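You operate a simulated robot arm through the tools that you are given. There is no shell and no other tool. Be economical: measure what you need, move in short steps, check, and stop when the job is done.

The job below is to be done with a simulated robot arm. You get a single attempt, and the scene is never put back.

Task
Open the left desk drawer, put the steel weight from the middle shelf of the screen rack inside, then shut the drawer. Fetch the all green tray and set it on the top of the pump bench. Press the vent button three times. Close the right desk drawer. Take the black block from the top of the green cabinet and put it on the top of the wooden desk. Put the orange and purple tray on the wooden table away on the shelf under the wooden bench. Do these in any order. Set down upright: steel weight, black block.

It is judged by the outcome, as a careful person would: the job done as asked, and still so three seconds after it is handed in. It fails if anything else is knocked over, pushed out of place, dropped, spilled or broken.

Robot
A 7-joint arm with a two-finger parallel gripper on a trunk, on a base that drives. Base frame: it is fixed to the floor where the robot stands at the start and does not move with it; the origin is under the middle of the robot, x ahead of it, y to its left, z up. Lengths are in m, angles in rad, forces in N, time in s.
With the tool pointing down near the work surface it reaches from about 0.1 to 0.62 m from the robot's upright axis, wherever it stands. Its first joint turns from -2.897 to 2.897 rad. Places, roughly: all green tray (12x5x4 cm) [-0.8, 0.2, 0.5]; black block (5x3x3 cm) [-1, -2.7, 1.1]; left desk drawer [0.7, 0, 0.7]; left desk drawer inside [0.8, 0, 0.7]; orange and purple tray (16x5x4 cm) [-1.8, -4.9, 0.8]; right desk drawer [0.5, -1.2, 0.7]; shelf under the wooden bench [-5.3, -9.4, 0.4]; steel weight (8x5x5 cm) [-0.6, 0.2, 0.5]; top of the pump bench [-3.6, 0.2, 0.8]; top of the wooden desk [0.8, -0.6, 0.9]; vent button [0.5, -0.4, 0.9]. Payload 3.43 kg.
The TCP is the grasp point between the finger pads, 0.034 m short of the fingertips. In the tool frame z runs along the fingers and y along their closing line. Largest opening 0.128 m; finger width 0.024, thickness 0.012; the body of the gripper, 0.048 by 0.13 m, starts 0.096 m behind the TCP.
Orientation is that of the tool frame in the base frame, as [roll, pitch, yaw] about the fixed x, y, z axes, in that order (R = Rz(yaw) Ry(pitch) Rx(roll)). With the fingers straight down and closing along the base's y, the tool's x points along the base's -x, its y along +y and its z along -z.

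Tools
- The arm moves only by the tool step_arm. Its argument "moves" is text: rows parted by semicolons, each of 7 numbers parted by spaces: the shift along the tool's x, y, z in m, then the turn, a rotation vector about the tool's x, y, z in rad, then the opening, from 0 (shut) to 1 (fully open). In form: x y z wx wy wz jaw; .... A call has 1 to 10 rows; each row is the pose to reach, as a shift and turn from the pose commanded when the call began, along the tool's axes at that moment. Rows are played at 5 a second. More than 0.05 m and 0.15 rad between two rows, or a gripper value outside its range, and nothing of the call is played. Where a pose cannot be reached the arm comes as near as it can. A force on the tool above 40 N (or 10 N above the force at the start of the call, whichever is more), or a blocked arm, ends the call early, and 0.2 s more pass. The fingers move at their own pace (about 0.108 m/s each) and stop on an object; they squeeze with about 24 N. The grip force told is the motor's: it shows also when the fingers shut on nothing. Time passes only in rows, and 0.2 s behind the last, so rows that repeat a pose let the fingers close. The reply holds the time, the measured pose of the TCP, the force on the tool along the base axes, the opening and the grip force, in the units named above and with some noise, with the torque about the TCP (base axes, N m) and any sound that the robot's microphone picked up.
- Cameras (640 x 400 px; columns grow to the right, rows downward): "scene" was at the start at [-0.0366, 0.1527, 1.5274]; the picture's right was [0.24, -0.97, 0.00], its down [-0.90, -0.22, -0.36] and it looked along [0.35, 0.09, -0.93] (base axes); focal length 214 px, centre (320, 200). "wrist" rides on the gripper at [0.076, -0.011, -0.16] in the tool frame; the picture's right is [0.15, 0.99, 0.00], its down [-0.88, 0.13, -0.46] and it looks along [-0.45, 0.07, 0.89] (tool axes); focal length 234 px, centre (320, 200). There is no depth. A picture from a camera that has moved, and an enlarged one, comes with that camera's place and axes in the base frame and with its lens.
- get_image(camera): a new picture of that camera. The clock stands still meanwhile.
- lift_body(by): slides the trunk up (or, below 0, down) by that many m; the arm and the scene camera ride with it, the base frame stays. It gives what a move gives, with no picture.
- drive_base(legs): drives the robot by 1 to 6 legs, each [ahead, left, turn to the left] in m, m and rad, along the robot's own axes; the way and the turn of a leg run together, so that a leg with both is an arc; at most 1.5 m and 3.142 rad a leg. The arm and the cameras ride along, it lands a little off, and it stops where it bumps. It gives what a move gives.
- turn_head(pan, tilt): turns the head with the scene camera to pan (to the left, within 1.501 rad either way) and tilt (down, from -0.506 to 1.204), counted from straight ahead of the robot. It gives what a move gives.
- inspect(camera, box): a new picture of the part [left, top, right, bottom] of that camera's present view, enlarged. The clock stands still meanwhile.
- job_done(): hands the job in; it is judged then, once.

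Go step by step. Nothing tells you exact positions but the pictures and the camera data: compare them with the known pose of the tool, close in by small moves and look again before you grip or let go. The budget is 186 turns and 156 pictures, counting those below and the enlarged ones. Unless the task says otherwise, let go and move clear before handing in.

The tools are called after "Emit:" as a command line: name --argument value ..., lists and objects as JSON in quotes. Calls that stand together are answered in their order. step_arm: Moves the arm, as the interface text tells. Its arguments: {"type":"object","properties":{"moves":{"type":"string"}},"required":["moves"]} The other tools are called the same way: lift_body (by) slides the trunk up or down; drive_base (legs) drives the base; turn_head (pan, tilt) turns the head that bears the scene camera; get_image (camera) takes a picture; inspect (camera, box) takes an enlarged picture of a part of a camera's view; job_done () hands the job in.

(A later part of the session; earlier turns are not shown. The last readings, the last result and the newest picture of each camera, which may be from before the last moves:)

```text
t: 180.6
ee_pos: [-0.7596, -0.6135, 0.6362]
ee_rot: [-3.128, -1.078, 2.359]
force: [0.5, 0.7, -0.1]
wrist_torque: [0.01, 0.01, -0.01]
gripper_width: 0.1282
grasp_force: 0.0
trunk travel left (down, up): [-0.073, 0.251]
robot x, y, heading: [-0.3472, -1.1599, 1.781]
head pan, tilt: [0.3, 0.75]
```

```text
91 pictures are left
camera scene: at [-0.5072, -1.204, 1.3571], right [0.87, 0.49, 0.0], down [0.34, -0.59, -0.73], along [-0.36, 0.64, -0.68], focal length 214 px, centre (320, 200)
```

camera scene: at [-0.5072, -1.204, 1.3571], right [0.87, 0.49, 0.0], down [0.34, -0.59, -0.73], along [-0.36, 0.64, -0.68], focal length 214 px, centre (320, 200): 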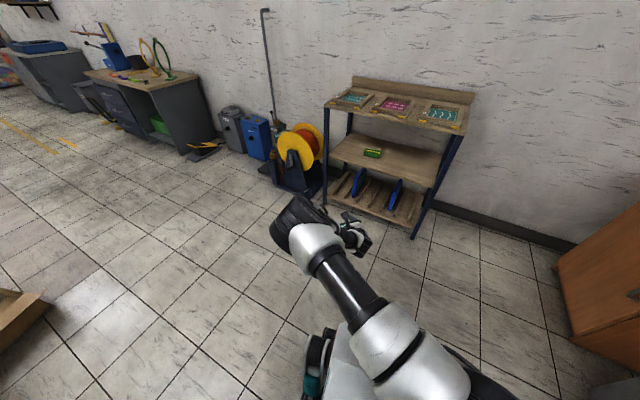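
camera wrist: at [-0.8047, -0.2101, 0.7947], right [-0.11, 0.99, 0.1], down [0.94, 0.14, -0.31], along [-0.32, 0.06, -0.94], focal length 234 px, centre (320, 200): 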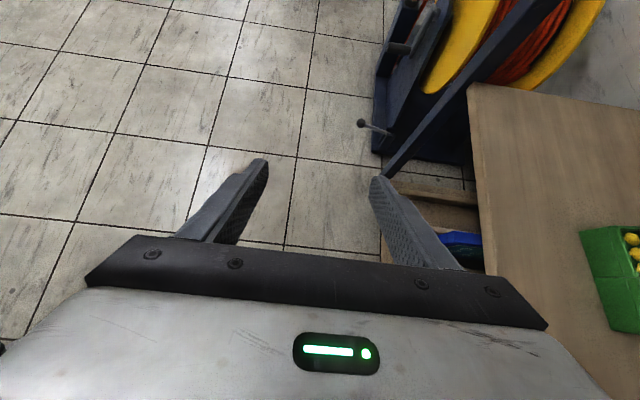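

Now the arm geometry fits: elbow outside, hand pointing diagonally in. I drive up to the shelf edge and look.

Emit:
drive_base --legs '[[0.625, -0.042, 0]]'

Emit:
get_image --camera "wrist"

Emit:
get_image --camera "scene"

```text
t: 184.1
ee_pos: [-0.8474, 0.01, 0.6365]
ee_rot: [-3.128, -1.079, 2.355]
force: [-0.4, 1.0, 0.7]
wrist_torque: [-0.02, -0.01, 0.0]
gripper_width: 0.1283
grasp_force: 0.1
trunk travel left (down, up): [-0.073, 0.251]
robot x, y, heading: [-0.4376, -0.536, 1.775]
head pan, tilt: [0.3, 0.75]
```

```text
90 pictures are left
camera wrist: at [-0.778, -0.0698, 0.7782], right [0.64, 0.76, 0.12], down [0.67, -0.48, -0.56], along [-0.37, 0.44, -0.82], focal length 234 px, centre (320, 200)
```

wrist: 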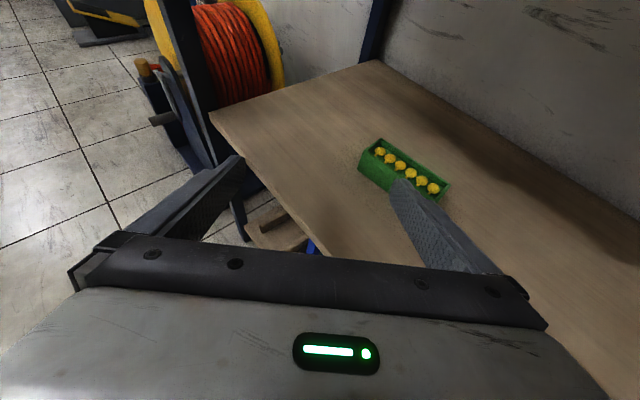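

```text
89 pictures are left
camera scene: at [-0.5972, -0.5806, 1.3571], right [0.87, 0.49, 0.0], down [0.33, -0.6, -0.73], along [-0.36, 0.64, -0.68], focal length 214 px, centre (320, 200)
```

scene: 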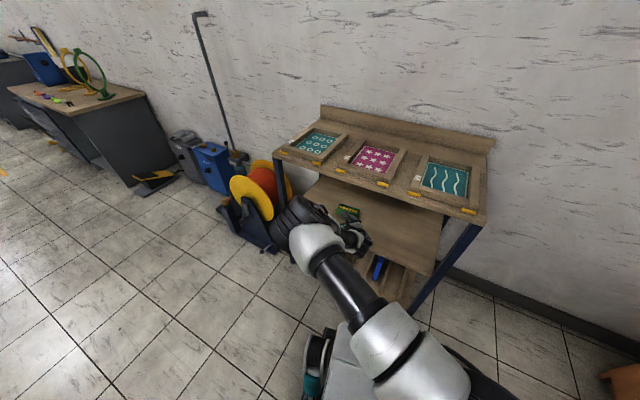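

Tray centre ≈[-0.85, 0.172], nearly along x. I move in above it at the present height.

Emit:
drive_base --legs '[[0.08, -0.015, 0]]'

Emit:
get_image --camera "scene"

Emit:
drive_base --legs '[[0.079, -0.015, 0]]'

Emit:
get_image --camera "wrist"

Emit:
get_image --camera "scene"

```text
t: 185.2
ee_pos: [-0.8472, 0.0906, 0.636]
ee_rot: [-3.126, -1.079, 2.353]
force: [1.1, 0.2, 0.3]
wrist_torque: [-0.04, 0.0, 0.0]
gripper_width: 0.1279
grasp_force: 0.2
trunk travel left (down, up): [-0.073, 0.251]
robot x, y, heading: [-0.4394, -0.4586, 1.782]
head pan, tilt: [0.3, 0.75]
```

```text
88 pictures are left
camera scene: at [-0.5985, -0.5006, 1.3571], right [0.87, 0.49, 0.0], down [0.33, -0.6, -0.73], along [-0.36, 0.64, -0.68], focal length 214 px, centre (320, 200)
```

scene: 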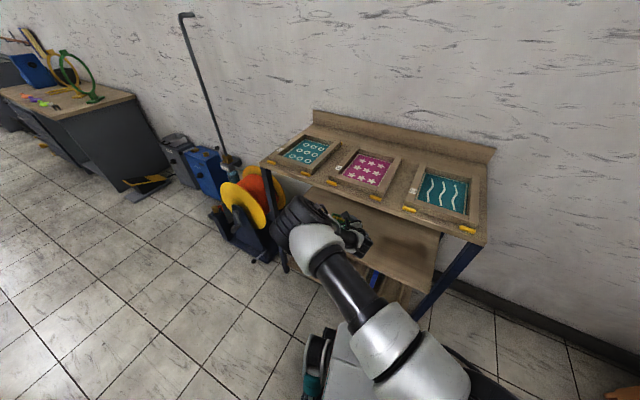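

```text
t: 186.2
ee_pos: [-0.8498, 0.1684, 0.6367]
ee_rot: [-3.129, -1.079, 2.356]
force: [-0.4, -0.7, 0.6]
wrist_torque: [-0.02, -0.01, 0.01]
gripper_width: 0.1278
grasp_force: 0.1
trunk travel left (down, up): [-0.073, 0.251]
robot x, y, heading: [-0.4355, -0.3761, 1.782]
head pan, tilt: [0.3, 0.75]
```

```text
87 pictures are left
camera wrist: at [-0.7811, 0.0881, 0.7781], right [0.64, 0.76, 0.12], down [0.67, -0.48, -0.56], along [-0.37, 0.44, -0.82], focal length 234 px, centre (320, 200)
```

wrist: 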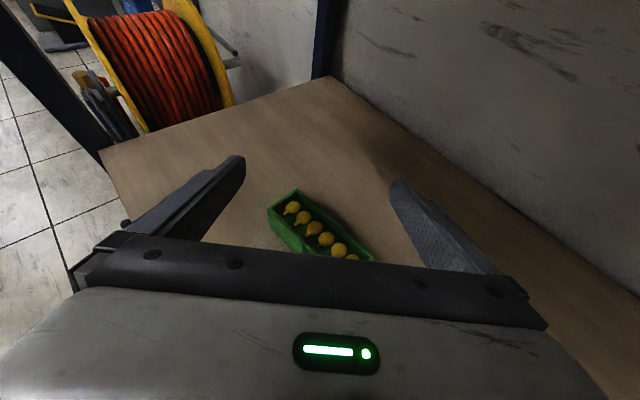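

```text
86 pictures are left
camera scene: at [-0.5997, -0.4225, 1.3571], right [0.87, 0.49, 0.0], down [0.33, -0.6, -0.73], along [-0.36, 0.64, -0.68], focal length 214 px, centre (320, 200)
```

scene: 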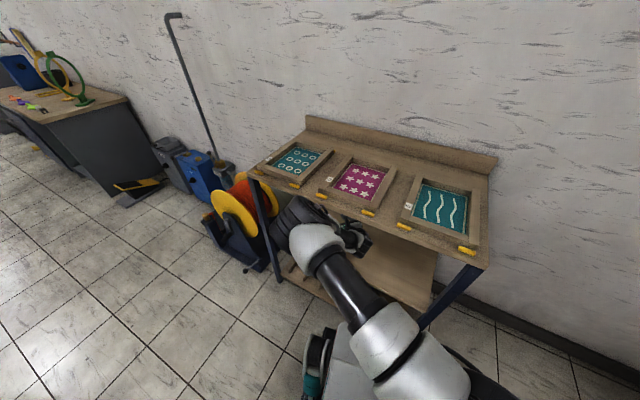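

Tray is between the fingers' corridor. I zoom to gauge its exact orientation before lowering.

Emit:
inspect --camera "wrist" --box '[220, 140, 420, 265]'

```text
3.20 times, centred on (320, 202) of wrist
camera zoom: at [-0.7811, 0.0881, 0.7781], right [0.64, 0.76, 0.12], down [0.67, -0.48, -0.56], along [-0.37, 0.44, -0.82], focal length 749 px, centre (320, 192)
```

zoom: 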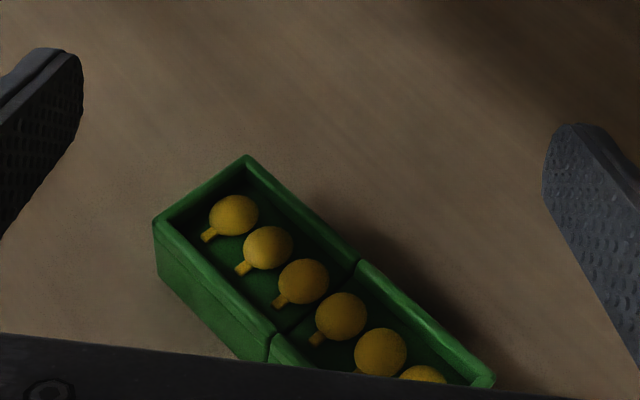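

The tray measures about 11.5×4.5 cm, centre [-0.849, 0.179], yaw +6°. I turn the tool a bit more in line, centre it, and lower around the tray.

Emit:
step_arm --moves "-0.0007 0.005 -0.0013 0.066 0 -0.035 1; -0.0014 0.01 -0.0026 0.132 0 -0.071 1; -0.027 0.01 0.011 0.132 0 -0.071 1; -0.045 0.01 0.0208 0.132 0 -0.071 1"

Emit:
get_image --camera "wrist"

```text
t: 187.2
ee_pos: [-0.8407, 0.1734, 0.5874]
ee_rot: [-3.127, -1.081, 2.507]
force: [0.5, -0.2, 0.2]
wrist_torque: [-0.03, -0.01, -0.01]
gripper_width: 0.1279
grasp_force: 0.0
trunk travel left (down, up): [-0.073, 0.251]
robot x, y, heading: [-0.4397, -0.377, 1.782]
head pan, tilt: [0.3, 0.75]
```

```text
84 pictures are left
camera wrist: at [-0.761, 0.1044, 0.7285], right [0.52, 0.84, 0.12], down [0.74, -0.37, -0.56], along [-0.43, 0.38, -0.82], focal length 234 px, centre (320, 200)
```

wrist: 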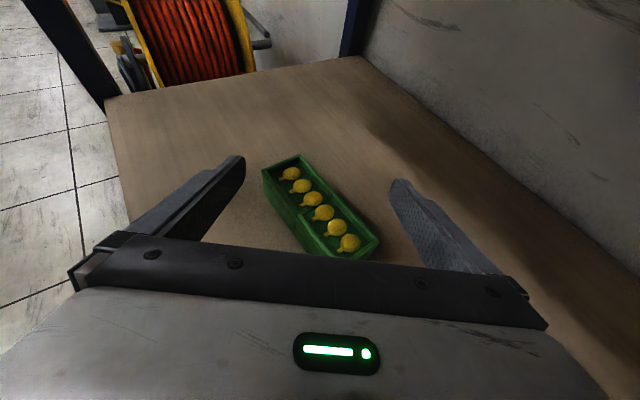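

Well centred. Lowering the last 3.5 cm in small steps.

Emit:
step_arm --moves "-0.009 0 0.0047 0 0 0 1; -0.018 0 0.0094 0 0 0 1; -0.025 0 0.0134 0 0 0 1; -0.031 0 0.0165 0 0 0 1"

Emit:
get_image --camera "wrist"

```text
t: 188.2
ee_pos: [-0.8412, 0.1741, 0.5527]
ee_rot: [-3.127, -1.08, 2.504]
force: [-1.0, -0.2, -0.5]
wrist_torque: [0.01, 0.02, -0.01]
gripper_width: 0.1282
grasp_force: 0.1
trunk travel left (down, up): [-0.073, 0.251]
robot x, y, heading: [-0.4399, -0.3755, 1.783]
head pan, tilt: [0.3, 0.75]
```

```text
83 pictures are left
camera wrist: at [-0.7606, 0.104, 0.6939], right [0.52, 0.84, 0.12], down [0.74, -0.37, -0.56], along [-0.43, 0.38, -0.82], focal length 234 px, centre (320, 200)
```

wrist: 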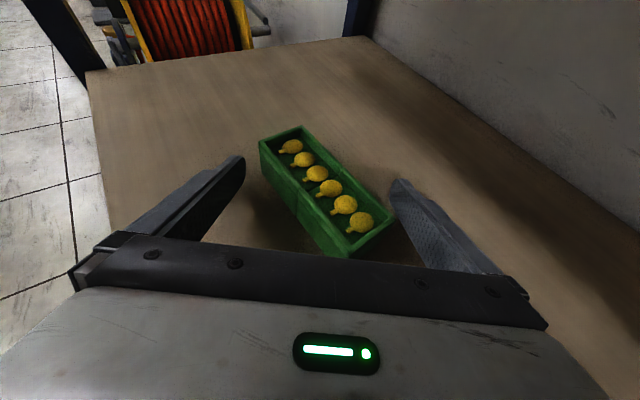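

I move 1.2 cm deeper and close the fingers slowly so the tray squares itself gently.

Emit:
step_arm --moves "0.0057 0 0.0106 0 0 0 0.95; 0.0057 0 0.0106 0 0 0 0.88; 0.0057 0 0.0106 0 0 0 0.81; 0.0057 0 0.0106 0 0 0 0.74; 0.0057 0 0.0106 0 0 0 0.67; 0.0057 0 0.0106 0 0 0 0.6; 0.0057 0 0.0106 0 0 0 0.53; 0.0057 0 0.0106 0 0 0 0.47"

Emit:
get_image --camera "wrist"

```text
t: 190.0
ee_pos: [-0.8501, 0.1804, 0.5531]
ee_rot: [-3.128, -1.08, 2.507]
force: [0.2, 0.0, 0.2]
wrist_torque: [-0.01, 0.02, 0.01]
gripper_width: 0.0602
grasp_force: 0.1
trunk travel left (down, up): [-0.073, 0.251]
robot x, y, heading: [-0.4395, -0.3795, 1.779]
head pan, tilt: [0.3, 0.75]
```

```text
82 pictures are left
camera wrist: at [-0.7705, 0.111, 0.695], right [0.52, 0.84, 0.12], down [0.74, -0.37, -0.56], along [-0.43, 0.38, -0.82], focal length 234 px, centre (320, 200)
```

wrist: 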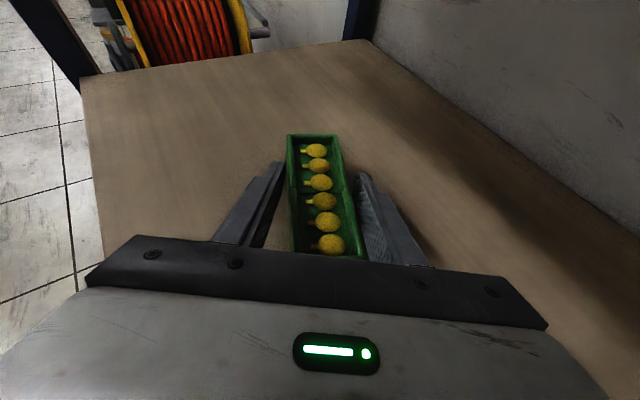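

The tray has squared up with the fingers. Now I grip and lift slowly.

Emit:
step_arm --moves "0 0 0 0 0 0 0.4; 0 0 0 0 0 0 0.33; 0 0 0 0 0 0 0.25; 0 0 0 0 0 0 0.2; 0 0 0 0 0 0 0.2; 0.0088 0 -0.0047 0 0 0 0.2; 0.0176 0 -0.0094 0 0 0 0.2; 0.031 0 -0.0165 0 0 0 0.2; 0.044 0 -0.0236 0 0 0 0.2"

Emit:
get_image --camera "wrist"

```text
t: 192.0
ee_pos: [-0.852, 0.1821, 0.601]
ee_rot: [-3.126, -1.08, 2.503]
force: [-0.1, -0.2, -0.8]
wrist_torque: [-0.01, 0.04, 0.0]
gripper_width: 0.0448
grasp_force: 23.8
trunk travel left (down, up): [-0.073, 0.251]
robot x, y, heading: [-0.4374, -0.3762, 1.779]
head pan, tilt: [0.3, 0.75]
```

```text
81 pictures are left
camera wrist: at [-0.7713, 0.1113, 0.7437], right [0.52, 0.84, 0.12], down [0.74, -0.37, -0.56], along [-0.43, 0.38, -0.82], focal length 234 px, centre (320, 200)
```

wrist: 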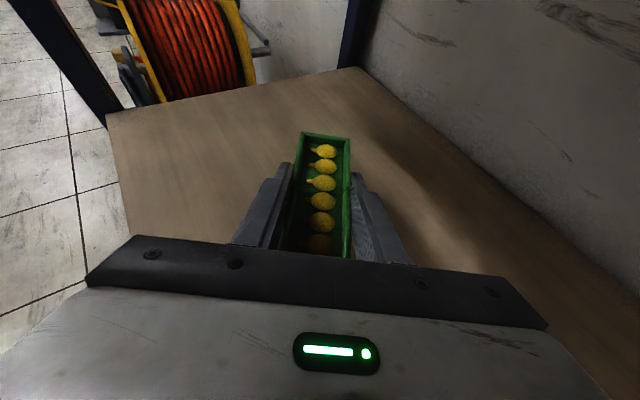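

Tray held level with all its pieces. I back out of the rack, raise the trunk, and travel to the pump bench.

Emit:
drive_base --legs '[[-0.7, 0.15, 0], [0, 0, -0.208], [0, 1.3, 0]]'

Emit:
lift_body --by 0.249

Emit:
turn_head --pan 0.9 --tilt 0.5

Emit:
get_image --camera "scene"

```text
t: 209.0
ee_pos: [-2.0083, -0.4273, 0.6013]
ee_rot: [-3.127, -1.081, 2.26]
force: [0.9, -0.6, -1.1]
wrist_torque: [0.02, 0.01, 0.01]
gripper_width: 0.0449
grasp_force: 24.1
trunk travel left (down, up): [-0.073, 0.251]
robot x, y, heading: [-1.7465, -1.0712, 1.535]
head pan, tilt: [0.3, 0.75]
```

```text
t: 211.6
ee_pos: [-2.0096, -0.4264, 0.8506]
ee_rot: [-3.127, -1.082, 2.259]
force: [0.8, 0.9, -1.4]
wrist_torque: [-0.02, 0.0, 0.01]
gripper_width: 0.0448
grasp_force: 24.0
trunk travel left (down, up): [-0.322, 0.002]
robot x, y, heading: [-1.7474, -1.0693, 1.536]
head pan, tilt: [0.3, 0.75]
```

```text
t: 212.6
ee_pos: [-2.0079, -0.4261, 0.8516]
ee_rot: [-3.128, -1.081, 2.258]
force: [1.1, 0.3, -0.6]
wrist_torque: [-0.01, -0.01, -0.04]
gripper_width: 0.0446
grasp_force: 23.6
trunk travel left (down, up): [-0.322, 0.002]
robot x, y, heading: [-1.7438, -1.0696, 1.531]
head pan, tilt: [0.901, 0.499]
```

```text
80 pictures are left
camera scene: at [-1.9592, -1.0935, 1.628], right [0.65, 0.76, 0.0], down [0.36, -0.31, -0.88], along [-0.67, 0.57, -0.48], focal length 214 px, centre (320, 200)
```

scene: 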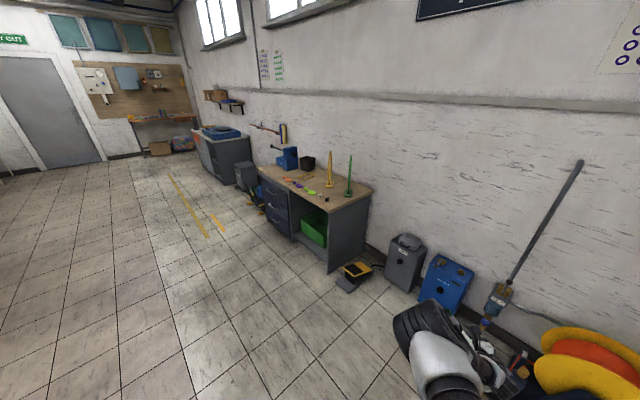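

The pump bench is ahead-left: top roughly x −3.9…−2.97, y −0.25…0.38. I zoom on its top for a free spot.

Emit:
inspect --camera "scene" --box '[240, 130, 400, 230]'

```text
4.00 times, centred on (320, 180) of scene
camera zoom: at [-1.9592, -1.0935, 1.628], right [0.65, 0.76, 0.0], down [0.36, -0.31, -0.88], along [-0.67, 0.57, -0.48], focal length 858 px, centre (320, 280)
```

zoom: 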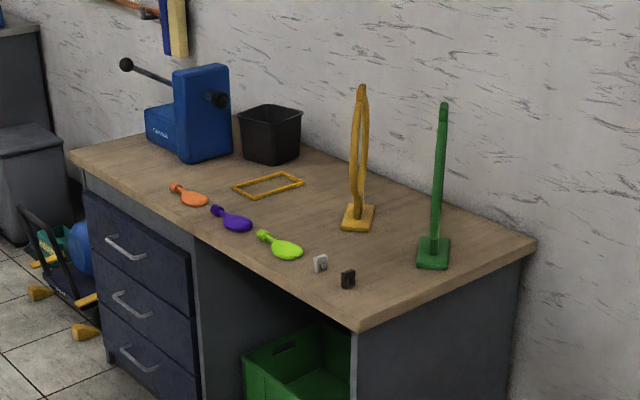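

Free spot: around [-3.40, 0.05], between the brushes, the yellow frame and the yellow hoop. I raise the tray and drive over, stopping short of the bench.

Emit:
step_arm --moves "0.03 0 -0.016 0 0 0 0.2; 0.06 0 -0.032 0 0 0 0.2; 0.088 0 -0.047 0 0 0 0.2"

Emit:
drive_base --legs '[[0, 1.38, 0], [0.3, 0, 0]]'

Emit:
turn_head --pan 0.35 --tilt 0.7

Emit:
get_image --camera "scene"

Emit:
get_image --camera "wrist"

```text
t: 213.4
ee_pos: [-2.0087, -0.4259, 0.9522]
ee_rot: [-3.128, -1.079, 2.257]
force: [-0.9, -0.5, -0.1]
wrist_torque: [0.01, -0.03, -0.02]
gripper_width: 0.0447
grasp_force: 24.3
trunk travel left (down, up): [-0.322, 0.002]
robot x, y, heading: [-1.7423, -1.0684, 1.533]
head pan, tilt: [0.901, 0.499]
```

```text
t: 228.5
ee_pos: [-3.3451, -0.0452, 0.9527]
ee_rot: [-3.129, -1.081, 2.224]
force: [-0.5, 0.1, 0.1]
wrist_torque: [-0.01, 0.03, 0.04]
gripper_width: 0.0447
grasp_force: 24.4
trunk travel left (down, up): [-0.322, 0.002]
robot x, y, heading: [-3.1057, -0.6958, 1.497]
head pan, tilt: [0.901, 0.499]
```

```text
t: 229.5
ee_pos: [-3.3456, -0.0439, 0.9507]
ee_rot: [-3.128, -1.081, 2.224]
force: [-0.1, 0.0, -0.7]
wrist_torque: [0.0, 0.0, -0.01]
gripper_width: 0.0445
grasp_force: 24.0
trunk travel left (down, up): [-0.322, 0.002]
robot x, y, heading: [-3.1036, -0.6942, 1.498]
head pan, tilt: [0.351, 0.7]
```

```text
78 pictures are left
camera scene: at [-3.2755, -0.6928, 1.6104], right [0.96, 0.27, 0.0], down [0.18, -0.62, -0.77], along [-0.21, 0.74, -0.64], focal length 214 px, centre (320, 200)
```

scene: 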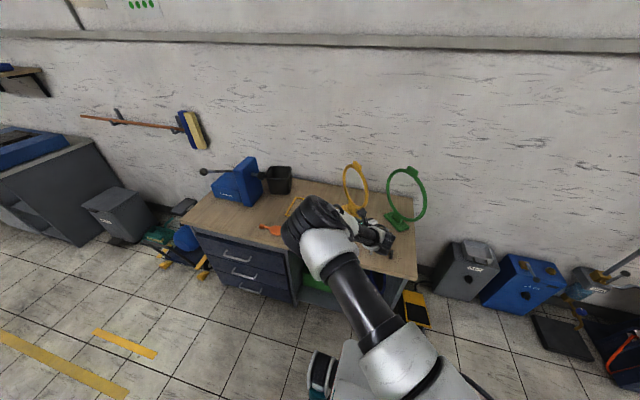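

```text
77 pictures are left
camera wrist: at [-3.2875, -0.1332, 1.0936], right [0.74, 0.67, 0.12], down [0.6, -0.56, -0.56], along [-0.31, 0.49, -0.82], focal length 234 px, centre (320, 200)
```

wrist: 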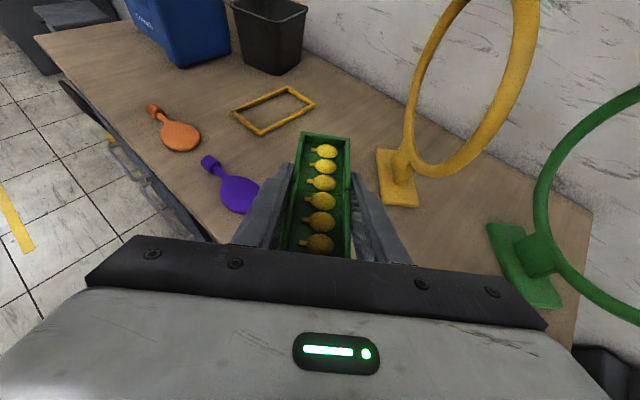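

Good view. A clear place is at about [-3.44, 0.095] between purple brush, frame and yellow hoop base. I move over it.

Emit:
drive_base --legs '[[0.132, 0.105, 0]]'

Emit:
lift_body --by -0.07

Emit:
get_image --camera "wrist"

```text
t: 231.2
ee_pos: [-3.4415, 0.091, 0.9517]
ee_rot: [-3.127, -1.081, 2.223]
force: [-0.5, 0.6, -0.6]
wrist_torque: [-0.03, 0.0, 0.02]
gripper_width: 0.0447
grasp_force: 23.6
trunk travel left (down, up): [-0.322, 0.002]
robot x, y, heading: [-3.2019, -0.5596, 1.497]
head pan, tilt: [0.351, 0.7]
```

```text
t: 232.2
ee_pos: [-3.4412, 0.0918, 0.8821]
ee_rot: [-3.128, -1.081, 2.224]
force: [-0.1, -0.6, -0.7]
wrist_torque: [-0.01, -0.01, 0.01]
gripper_width: 0.0448
grasp_force: 24.4
trunk travel left (down, up): [-0.252, 0.072]
robot x, y, heading: [-3.2002, -0.5594, 1.502]
head pan, tilt: [0.351, 0.7]
```

```text
76 pictures are left
camera wrist: at [-3.384, 0.0026, 1.0238], right [0.74, 0.67, 0.12], down [0.6, -0.56, -0.56], along [-0.31, 0.49, -0.82], focal length 234 px, centre (320, 200)
```

wrist: 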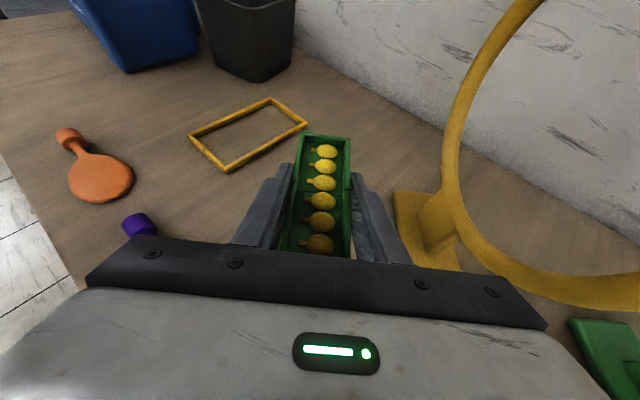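

Clear all round. I lower in small steps until the tray touches.

Emit:
step_arm --moves "-0.013 0 0.007 0 0 0 0.2; -0.022 0 0.012 0 0 0 0.2; -0.0265 0 0.0142 0 0 0 0.2; -0.031 0 0.0165 0 0 0 0.2; -0.0355 0 0.019 0 0 0 0.2; -0.04 0 0.0212 0 0 0 0.2; -0.0441 0 0.0236 0 0 0 0.2; -0.0485 0 0.026 0 0 0 0.2; -0.053 0 0.0283 0 0 0 0.2"

Emit:
get_image --camera "wrist"

```text
t: 234.2
ee_pos: [-3.442, 0.0914, 0.8214]
ee_rot: [-3.126, -1.08, 2.221]
force: [0.1, 0.8, -1.3]
wrist_torque: [0.03, -0.01, -0.03]
gripper_width: 0.0449
grasp_force: 24.0
trunk travel left (down, up): [-0.252, 0.072]
robot x, y, heading: [-3.198, -0.5555, 1.503]
head pan, tilt: [0.351, 0.7]
```

```text
75 pictures are left
camera wrist: at [-3.3844, 0.0033, 0.9633], right [0.74, 0.67, 0.12], down [0.6, -0.56, -0.56], along [-0.31, 0.49, -0.82], focal length 234 px, centre (320, 200)
```

wrist: 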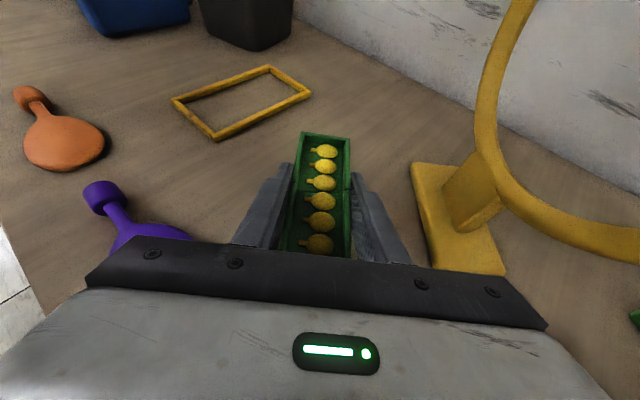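

The bench surface works out lower, near z 0.75. I continue down.

Emit:
step_arm --moves "-0.009 0 0.0047 0 0 0 0.2; -0.0176 0 0.0094 0 0 0 0.2; -0.022 0 0.0118 0 0 0 0.2; -0.0265 0 0.0142 0 0 0 0.2; -0.03 0 0.016 0 0 0 0.2; -0.0335 0 0.018 0 0 0 0.2; -0.037 0 0.0198 0 0 0 0.2; -0.0405 0 0.0217 0 0 0 0.2"

Emit:
get_image --camera "wrist"

```text
t: 236.1
ee_pos: [-3.4415, 0.0927, 0.7794]
ee_rot: [-3.129, -1.089, 2.226]
force: [1.7, 1.0, 17.4]
wrist_torque: [0.14, -0.17, 0.25]
gripper_width: 0.0449
grasp_force: 23.8
trunk travel left (down, up): [-0.252, 0.072]
robot x, y, heading: [-3.2042, -0.5526, 1.498]
head pan, tilt: [0.351, 0.7]
```

```text
74 pictures are left
camera wrist: at [-3.384, 0.0028, 0.9202], right [0.74, 0.67, 0.12], down [0.6, -0.56, -0.57], along [-0.31, 0.49, -0.81], focal length 234 px, centre (320, 200)
```

wrist: 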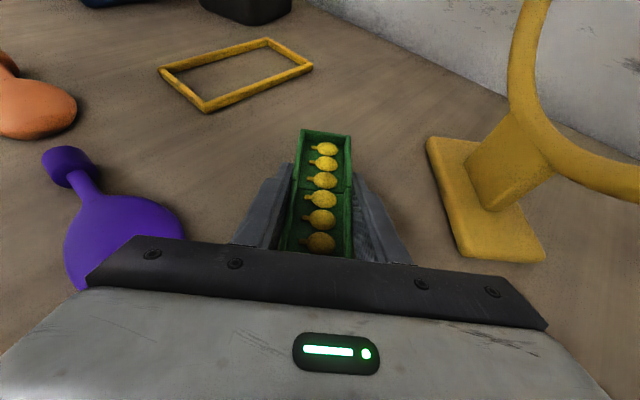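

Touchdown. I open the fingers slightly and withdraw along the tool axis.

Emit:
step_arm --moves "0 0 0 0 0 0 0.38; 0 0 0 0 0 0 0.45; 0 0 0 0 0 0 0.55; 0 0 0 0 0 0 0.6; 0 0 0 0 0 0 0.6; 0.01 0 -0.02 0 0 0 0.6; 0.02 0 -0.05 0 0 0 0.6; 0.03 0 -0.09 0 0 0 0.6; 0.05 0 -0.13 0 0 0 0.6; 0.08 0 -0.16 0 0 0 0.6"

Emit:
get_image --camera "wrist"

```text
t: 238.2
ee_pos: [-3.3765, 0.0077, 0.9189]
ee_rot: [-3.125, -1.078, 2.224]
force: [-0.1, 0.0, 0.0]
wrist_torque: [0.0, 0.02, -0.01]
gripper_width: 0.077
grasp_force: 0.1
trunk travel left (down, up): [-0.252, 0.072]
robot x, y, heading: [-3.2021, -0.5576, 1.499]
head pan, tilt: [0.351, 0.7]
```

```text
73 pictures are left
camera wrist: at [-3.3196, -0.0798, 1.061], right [0.74, 0.67, 0.12], down [0.6, -0.56, -0.56], along [-0.31, 0.49, -0.82], focal length 234 px, centre (320, 200)
```

wrist: 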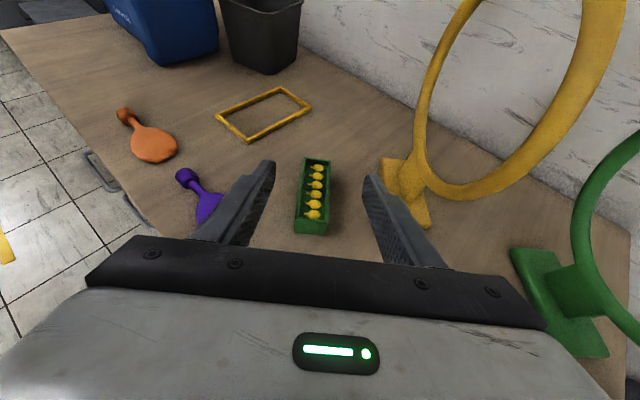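

Tray set down intact. Next the black block on the green cabinet: I back away, strafe east past the box on the floor, and turn to face −y.

Emit:
drive_base --legs '[[-0.45, 0, 0], [0, -1.1, 0], [0, -1.1, 0], [0, 0, -3.07]]'

Emit:
turn_head --pan 0 --tilt 0.5

Emit:
get_image --camera "scene"

```text
t: 269.5
ee_pos: [-0.7863, -1.7479, 0.9187]
ee_rot: [-3.129, -1.08, -0.837]
force: [-0.1, -0.7, -0.7]
wrist_torque: [0.04, 0.0, -0.01]
gripper_width: 0.077
grasp_force: 0.0
trunk travel left (down, up): [-0.252, 0.072]
robot x, y, heading: [-1.0069, -1.1965, -1.563]
head pan, tilt: [0.351, 0.7]
```

```text
t: 270.4
ee_pos: [-0.7864, -1.748, 0.919]
ee_rot: [-3.128, -1.081, -0.838]
force: [0.3, -0.5, -0.4]
wrist_torque: [0.0, -0.04, -0.04]
gripper_width: 0.0768
grasp_force: 0.1
trunk travel left (down, up): [-0.252, 0.072]
robot x, y, heading: [-1.0045, -1.199, -1.565]
head pan, tilt: [0.0, 0.499]
```

```text
72 pictures are left
camera scene: at [-0.8673, -1.1968, 1.558], right [-1.0, -0.01, 0.0], down [0.0, 0.48, -0.88], along [0.01, -0.88, -0.48], focal length 214 px, centre (320, 200)
```

scene: 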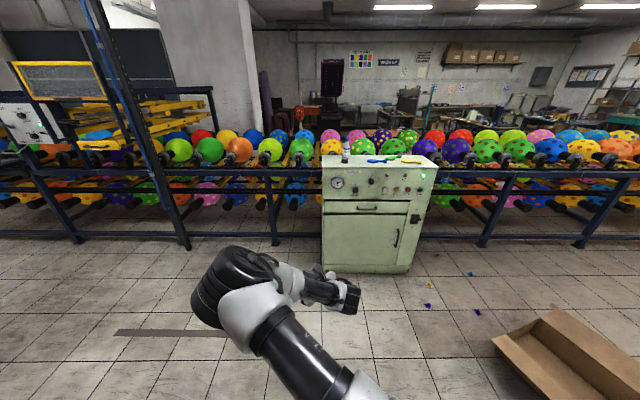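

Emit:
inspect --camera "scene" --box '[300, 130, 460, 230]'

```text
4.00 times, centred on (380, 180) of scene
camera zoom: at [-0.8673, -1.1968, 1.558], right [-1.0, -0.01, 0.0], down [0.0, 0.48, -0.88], along [0.01, -0.88, -0.48], focal length 858 px, centre (80, 280)
```

zoom: 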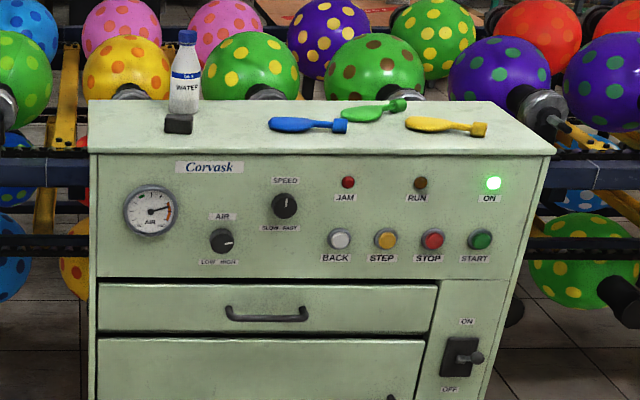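

The black block is at the front-left of the cabinet top, about [-1.04, -2.79], with a water bottle ~13 cm behind it. I turn the tool to point straight ahead and raise it.

Emit:
step_arm --moves "0 0 0 -0.129 0 0.069 0.7; 0 0 0 -0.258 0 0.138 0.7; 0 0 0 -0.387 0 0.207 0.7; 0 0 0 -0.516 0 0.276 0.7; 0 0 0 -0.6465 0 0.346 0.7"

Emit:
step_arm --moves "0.04 0.02 -0.021 0 0 0 0.7; 0.08 0.04 -0.042 0 0 0 0.7; 0.12 0.06 -0.064 0 0 0 0.7; 0.16 0.08 -0.085 0 0 0 0.7; 0.19 0.1 -0.1 0 0 0 0.7"

Emit:
lift_body --by 0.07

Emit:
drive_base --legs '[[0.7, 0, 0]]'

Emit:
get_image --camera "wrist"

Emit:
get_image --camera "scene"

```text
t: 271.6
ee_pos: [-0.7863, -1.7473, 0.9201]
ee_rot: [-3.128, -1.075, -1.575]
force: [-0.3, -0.7, 0.2]
wrist_torque: [-0.01, 0.0, 0.02]
gripper_width: 0.0896
grasp_force: 0.0
trunk travel left (down, up): [-0.252, 0.072]
robot x, y, heading: [-1.0048, -1.1977, -1.563]
head pan, tilt: [0.0, 0.499]
```

```text
t: 272.8
ee_pos: [-0.8887, -1.7527, 1.1335]
ee_rot: [-3.131, -1.075, -1.568]
force: [-0.2, -0.8, 0.3]
wrist_torque: [-0.01, 0.0, -0.01]
gripper_width: 0.0897
grasp_force: 0.1
trunk travel left (down, up): [-0.252, 0.072]
robot x, y, heading: [-1.0054, -1.1954, -1.565]
head pan, tilt: [0.0, 0.499]
```

```text
t: 273.8
ee_pos: [-0.8875, -1.7536, 1.2038]
ee_rot: [-3.131, -1.076, -1.568]
force: [0.5, 0.2, -0.7]
wrist_torque: [0.0, -0.06, -0.01]
gripper_width: 0.0895
grasp_force: 0.1
trunk travel left (down, up): [-0.322, 0.002]
robot x, y, heading: [-1.0091, -1.201, -1.562]
head pan, tilt: [0.0, 0.499]
```

```text
t: 277.7
ee_pos: [-0.8802, -2.449, 1.2015]
ee_rot: [-3.129, -1.074, -1.565]
force: [-0.5, -0.1, -0.3]
wrist_torque: [-0.01, -0.02, 0.0]
gripper_width: 0.0897
grasp_force: 0.1
trunk travel left (down, up): [-0.322, 0.002]
robot x, y, heading: [-0.9991, -1.8955, -1.563]
head pan, tilt: [0.0, 0.499]
```

```text
70 pictures are left
camera wrist: at [-0.8701, -2.3447, 1.3446], right [-0.99, -0.08, 0.12], down [-0.14, 0.82, -0.56], along [-0.05, -0.57, -0.82], focal length 234 px, centre (320, 200)
```

wrist: 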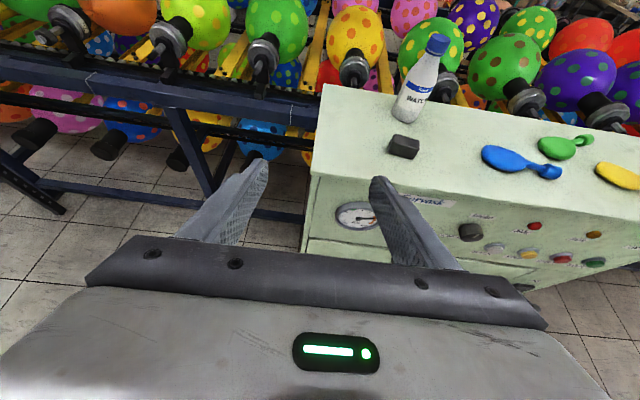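

```text
69 pictures are left
camera scene: at [-0.8614, -1.8936, 1.6281], right [-1.0, -0.01, 0.0], down [-0.01, 0.48, -0.88], along [0.01, -0.88, -0.48], focal length 214 px, centre (320, 200)
```

scene: 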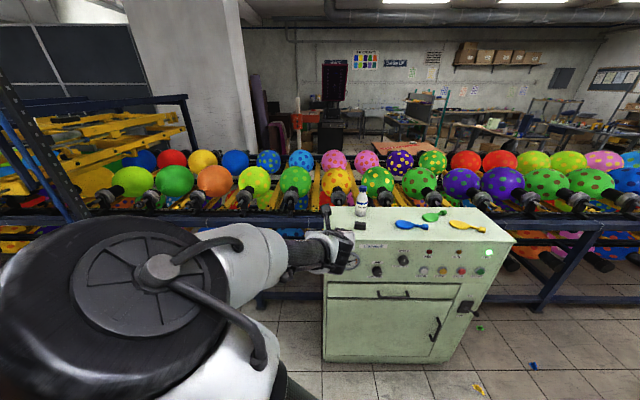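

Triangulation gives the block centre ≈[-1.023, -2.666, 1.08], the bottle about 10 cm behind. I align in x and approach to just in front of it.

Emit:
drive_base --legs '[[0.08, -0.143, 0]]'

Emit:
step_arm --moves "-0.03 0 0.016 0 0 0 0.8; -0.053 0 0.028 0 0 0 0.8"

Emit:
get_image --camera "wrist"

```text
t: 279.7
ee_pos: [-1.0188, -2.5316, 1.2026]
ee_rot: [-3.129, -1.075, -1.563]
force: [0.4, -0.4, -0.4]
wrist_torque: [-0.02, 0.01, -0.01]
gripper_width: 0.0895
grasp_force: 0.1
trunk travel left (down, up): [-0.322, 0.002]
robot x, y, heading: [-1.142, -1.9778, -1.558]
head pan, tilt: [0.0, 0.499]
```

```text
t: 280.3
ee_pos: [-1.0186, -2.5319, 1.1448]
ee_rot: [-3.13, -1.076, -1.563]
force: [-0.5, 0.5, 0.6]
wrist_torque: [0.0, 0.01, -0.02]
gripper_width: 0.1023
grasp_force: 0.1
trunk travel left (down, up): [-0.322, 0.002]
robot x, y, heading: [-1.1447, -1.9751, -1.561]
head pan, tilt: [0.0, 0.499]
```

```text
68 pictures are left
camera wrist: at [-1.0102, -2.4272, 1.2863], right [-0.99, -0.09, 0.12], down [-0.14, 0.82, -0.56], along [-0.05, -0.57, -0.82], focal length 234 px, centre (320, 200)
```

wrist: 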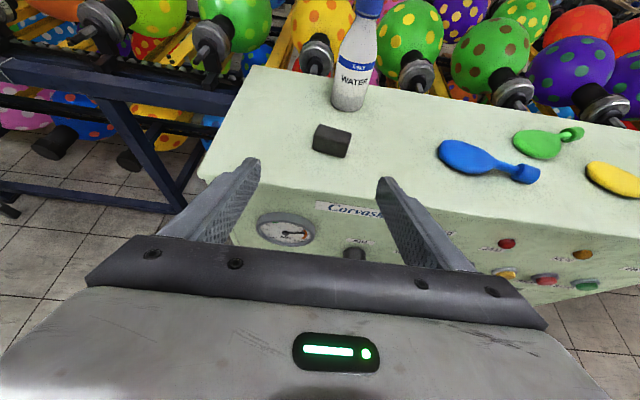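

Block confirmed at [-1.03, -2.667]. I match its slight yaw, advance so the fingers straddle it, and lower partly.

Emit:
step_arm --moves "0.019 0.004 0.035 -0.032 0 0.017 0.8; 0.038 0.008 0.0704 -0.065 0 0.035 0.8; 0.0537 0.011 0.0994 -0.097 0 0.052 0.8; 0.037 0.011 0.1085 -0.097 0 0.052 0.8; 0.023 0.011 0.116 -0.097 0 0.052 0.8"

Emit:
get_image --camera "wrist"

```text
t: 281.5
ee_pos: [-1.0272, -2.6441, 1.1086]
ee_rot: [-3.13, -1.075, -1.673]
force: [-0.1, 0.0, 1.2]
wrist_torque: [0.01, -0.02, 0.01]
gripper_width: 0.1024
grasp_force: 0.0
trunk travel left (down, up): [-0.322, 0.002]
robot x, y, heading: [-1.14, -1.9754, -1.561]
head pan, tilt: [0.0, 0.499]
```

```text
67 pictures are left
camera wrist: at [-1.0062, -2.5402, 1.2508], right [-0.99, 0.02, 0.12], down [-0.05, 0.83, -0.56], along [-0.11, -0.56, -0.82], focal length 234 px, centre (320, 200)
```

wrist: 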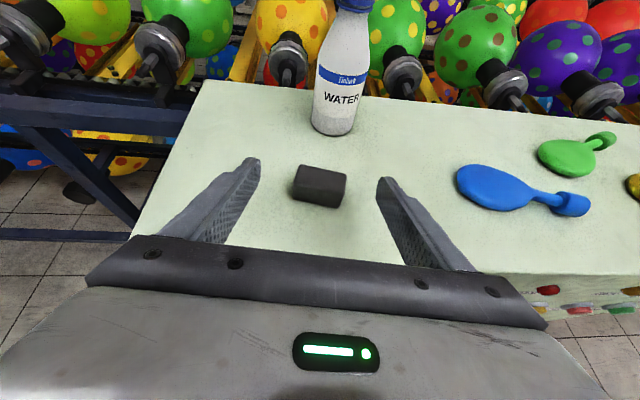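

Centred between the fingers. Lower gently for contact.

Emit:
step_arm --moves "-0.0044 0 0.0024 0 0 0 0.8; -0.0079 0 0.0043 0 0 0 0.8; -0.0106 0 0.0057 0 0 0 0.8; -0.0132 0 0.0071 0 0 0 0.8; -0.0158 0 0.0085 0 0 0 0.8"

Emit:
get_image --camera "wrist"

```text
t: 282.7
ee_pos: [-1.0261, -2.6429, 1.089]
ee_rot: [-3.132, -1.075, -1.673]
force: [-0.3, 0.3, 0.2]
wrist_torque: [0.0, 0.01, -0.02]
gripper_width: 0.1024
grasp_force: 0.1
trunk travel left (down, up): [-0.322, 0.002]
robot x, y, heading: [-1.1433, -1.9755, -1.557]
head pan, tilt: [0.0, 0.499]
```

```text
66 pictures are left
camera wrist: at [-1.006, -2.5401, 1.2318], right [-0.99, 0.02, 0.12], down [-0.05, 0.83, -0.56], along [-0.11, -0.56, -0.82], focal length 234 px, centre (320, 200)
```

wrist: 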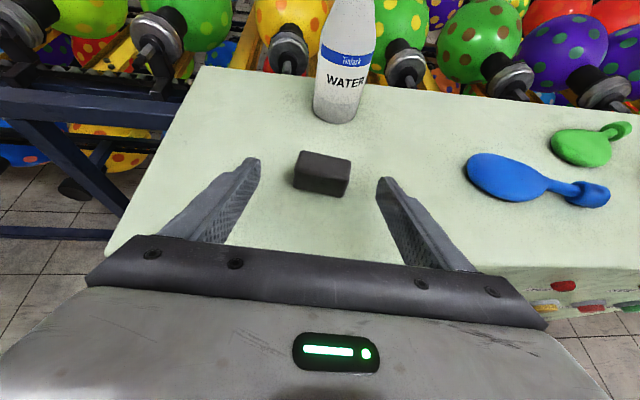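

Tips are about at surface level beside the block. I advance 8 mm and close.

Emit:
step_arm --moves "0.0038 0 0.007 0 0 0 0.8; 0.0038 0 0.007 0 0 0 0.6; 0.0038 0 0.007 0 0 0 0.45; 0.0038 0 0.007 0 0 0 0.3; 0.0038 0 0.007 0 0 0 0.2; 0.0038 0 0.007 0 0 0 0.2"

Emit:
get_image --camera "wrist"

```text
t: 284.1
ee_pos: [-1.0276, -2.6522, 1.0894]
ee_rot: [-3.129, -1.074, -1.671]
force: [0.3, -0.7, 1.3]
wrist_torque: [0.02, -0.01, -0.03]
gripper_width: 0.05
grasp_force: 24.0
trunk travel left (down, up): [-0.322, 0.002]
robot x, y, heading: [-1.141, -1.9769, -1.559]
head pan, tilt: [0.0, 0.499]
```

```text
65 pictures are left
camera wrist: at [-1.0069, -2.5482, 1.2316], right [-0.99, 0.02, 0.12], down [-0.05, 0.83, -0.56], along [-0.11, -0.56, -0.82], focal length 234 px, centre (320, 200)
```

wrist: 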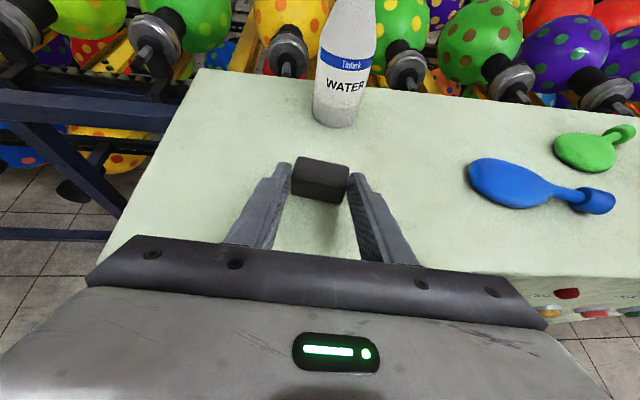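

Gripped at 5 cm. Lift straight up and check, then back away.

Emit:
step_arm --moves "0.0088 0 -0.0048 0 0 0 0.2; 0.022 0 -0.012 0 0 0 0.2; 0.044 0 -0.024 0 0 0 0.2; 0.07 0 -0.038 0 0 0 0.2"

Emit:
get_image --camera "wrist"

Emit:
drive_base --legs '[[-0.75, 0, 0]]'

```text
t: 285.1
ee_pos: [-1.0271, -2.6505, 1.1693]
ee_rot: [-3.132, -1.075, -1.672]
force: [0.2, -0.7, -0.3]
wrist_torque: [0.04, 0.01, 0.0]
gripper_width: 0.0498
grasp_force: 23.9
trunk travel left (down, up): [-0.322, 0.002]
robot x, y, heading: [-1.1408, -1.9762, -1.56]
head pan, tilt: [0.0, 0.499]
```

```text
64 pictures are left
camera wrist: at [-1.0063, -2.5479, 1.3118], right [-0.99, 0.02, 0.12], down [-0.05, 0.83, -0.56], along [-0.11, -0.56, -0.82], focal length 234 px, centre (320, 200)
```

wrist: 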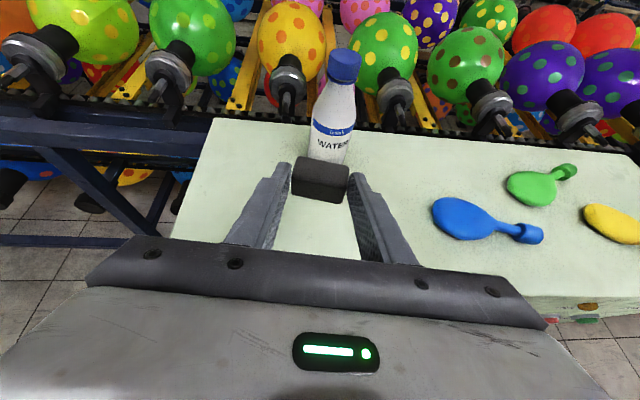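

```text
t: 289.2
ee_pos: [-1.0407, -1.888, 1.1683]
ee_rot: [-3.132, -1.075, -1.688]
force: [0.5, -0.3, -0.2]
wrist_torque: [-0.01, -0.01, 0.05]
gripper_width: 0.0494
grasp_force: 24.0
trunk travel left (down, up): [-0.322, 0.002]
robot x, y, heading: [-1.1447, -1.2093, -1.572]
head pan, tilt: [0.0, 0.499]
```

Block lifted cleanly. Now to the desk: turn to face it and drive toward the clear front strip near y −0.57.

Emit:
drive_base --legs '[[0, 0, 1.572], [0.9, 0.535, 0]]'

Emit:
get_image --camera "wrist"

```text
t: 298.8
ee_pos: [0.4249, -0.5586, 1.1685]
ee_rot: [-3.132, -1.074, -0.107]
force: [-0.1, -1.1, -0.4]
wrist_torque: [0.01, 0.0, -0.02]
gripper_width: 0.0491
grasp_force: 24.0
trunk travel left (down, up): [-0.322, 0.002]
robot x, y, heading: [-0.255, -0.6694, 0.006]
head pan, tilt: [0.0, 0.499]
```

```text
63 pictures are left
camera wrist: at [0.3232, -0.5378, 1.3115], right [-0.03, -0.99, 0.12], down [-0.83, -0.05, -0.56], along [0.56, -0.12, -0.82], focal length 234 px, centre (320, 200)
```

wrist: 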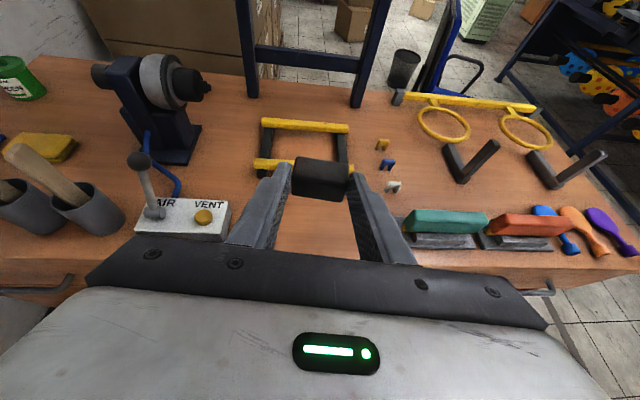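

The spot in front of the yellow frame, between vent box and teal brush, is clear. I move over it and lower with the trunk.

Emit:
drive_base --legs '[[0.1, -0.012, 0]]'

Emit:
lift_body --by -0.22

Emit:
get_image --camera "wrist"

```text
t: 299.9
ee_pos: [0.5245, -0.5702, 1.1694]
ee_rot: [-3.13, -1.076, -0.106]
force: [0.0, -0.7, -0.1]
wrist_torque: [-0.04, -0.01, -0.02]
gripper_width: 0.0491
grasp_force: 24.0
trunk travel left (down, up): [-0.322, 0.002]
robot x, y, heading: [-0.1507, -0.6805, 0.004]
head pan, tilt: [0.0, 0.499]
```

```text
t: 302.3
ee_pos: [0.5242, -0.5699, 0.9505]
ee_rot: [-3.131, -1.075, -0.108]
force: [-0.5, 0.4, -0.3]
wrist_torque: [0.04, 0.0, -0.01]
gripper_width: 0.0492
grasp_force: 24.3
trunk travel left (down, up): [-0.102, 0.222]
robot x, y, heading: [-0.1533, -0.683, 0.003]
head pan, tilt: [0.0, 0.499]
```

```text
62 pictures are left
camera wrist: at [0.4208, -0.549, 1.0917], right [-0.03, -0.99, 0.12], down [-0.83, -0.05, -0.56], along [0.56, -0.12, -0.82], focal length 234 px, centre (320, 200)
```

wrist: 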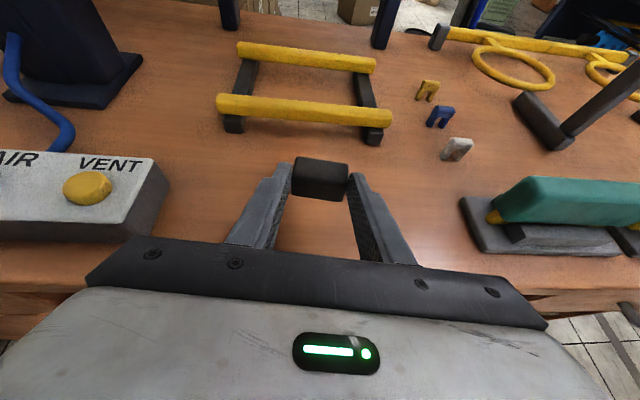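

Lowering the last few centimetres gently until contact.

Emit:
step_arm --moves "-0.0088 0 0.0048 0 0 0 0.2; -0.016 0 0.0086 0 0 0 0.2; -0.021 0 0.0114 0 0 0 0.2; -0.0246 0 0.0133 0 0 0 0.2; -0.028 0 0.0152 0 0 0 0.2; -0.0317 0 0.0171 0 0 0 0.2; -0.035 0 0.019 0 0 0 0.2; -0.0387 0 0.0209 0 0 0 0.2; -0.042 0 0.0228 0 0 0 0.2; -0.0458 0 0.0247 0 0 0 0.2"

Emit:
get_image --camera "wrist"

```text
t: 304.5
ee_pos: [0.5234, -0.5696, 0.8991]
ee_rot: [-3.125, -1.079, -0.112]
force: [1.6, -0.8, 6.5]
wrist_torque: [0.1, -0.27, -0.06]
gripper_width: 0.0489
grasp_force: 24.4
trunk travel left (down, up): [-0.102, 0.222]
robot x, y, heading: [-0.1547, -0.6803, 0.007]
head pan, tilt: [0.0, 0.499]
```

```text
61 pictures are left
camera wrist: at [0.4204, -0.5488, 1.0411], right [-0.03, -0.99, 0.12], down [-0.83, -0.04, -0.56], along [0.56, -0.12, -0.82], focal length 234 px, centre (320, 200)
```

wrist: 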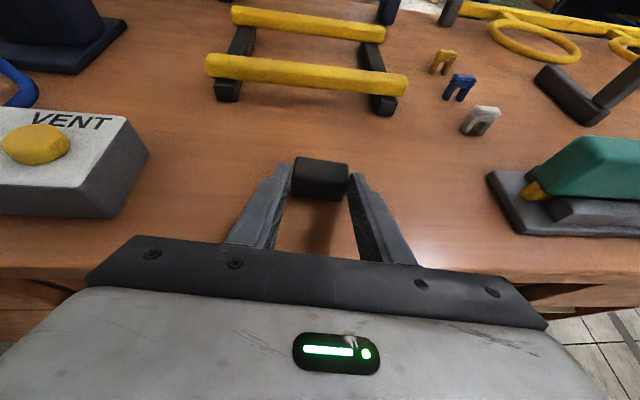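

Light contact; the block is on the desk. I open and withdraw.

Emit:
step_arm --moves "0 0 0.0 0 0 0 0.42; 0 0 0 0 0 0 0.5; 0 0 0 0 0 0 0.65; 0 0 0 0 0 0 0.7; 0 0 0 0 0 0 0.7; 0.005 0 -0.02 0 0 0 0.7; 0.015 0 -0.06 0 0 0 0.7; 0.03 0 -0.1 0 0 0 0.7; 0.06 0 -0.13 0 0 0 0.7"

Emit:
get_image --camera "wrist"

```text
t: 306.5
ee_pos: [0.4403, -0.5615, 1.0093]
ee_rot: [-3.132, -1.075, -0.105]
force: [0.8, 0.0, -0.8]
wrist_torque: [0.01, 0.0, 0.0]
gripper_width: 0.0895
grasp_force: 0.0
trunk travel left (down, up): [-0.102, 0.222]
robot x, y, heading: [-0.155, -0.682, 0.005]
head pan, tilt: [0.0, 0.499]
```

```text
60 pictures are left
camera wrist: at [0.3374, -0.5397, 1.152], right [-0.03, -0.99, 0.12], down [-0.83, -0.05, -0.56], along [0.56, -0.12, -0.82], focal length 234 px, centre (320, 200)
```

wrist: 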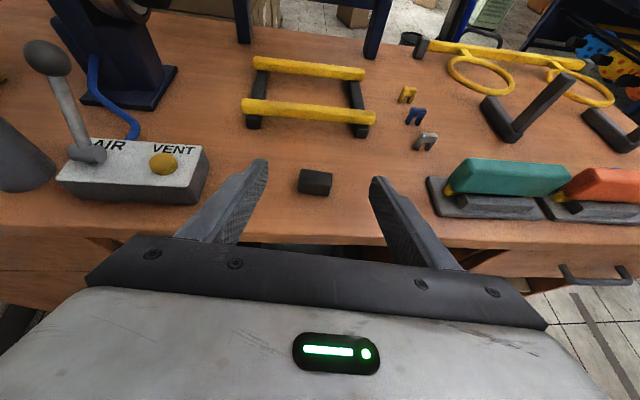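

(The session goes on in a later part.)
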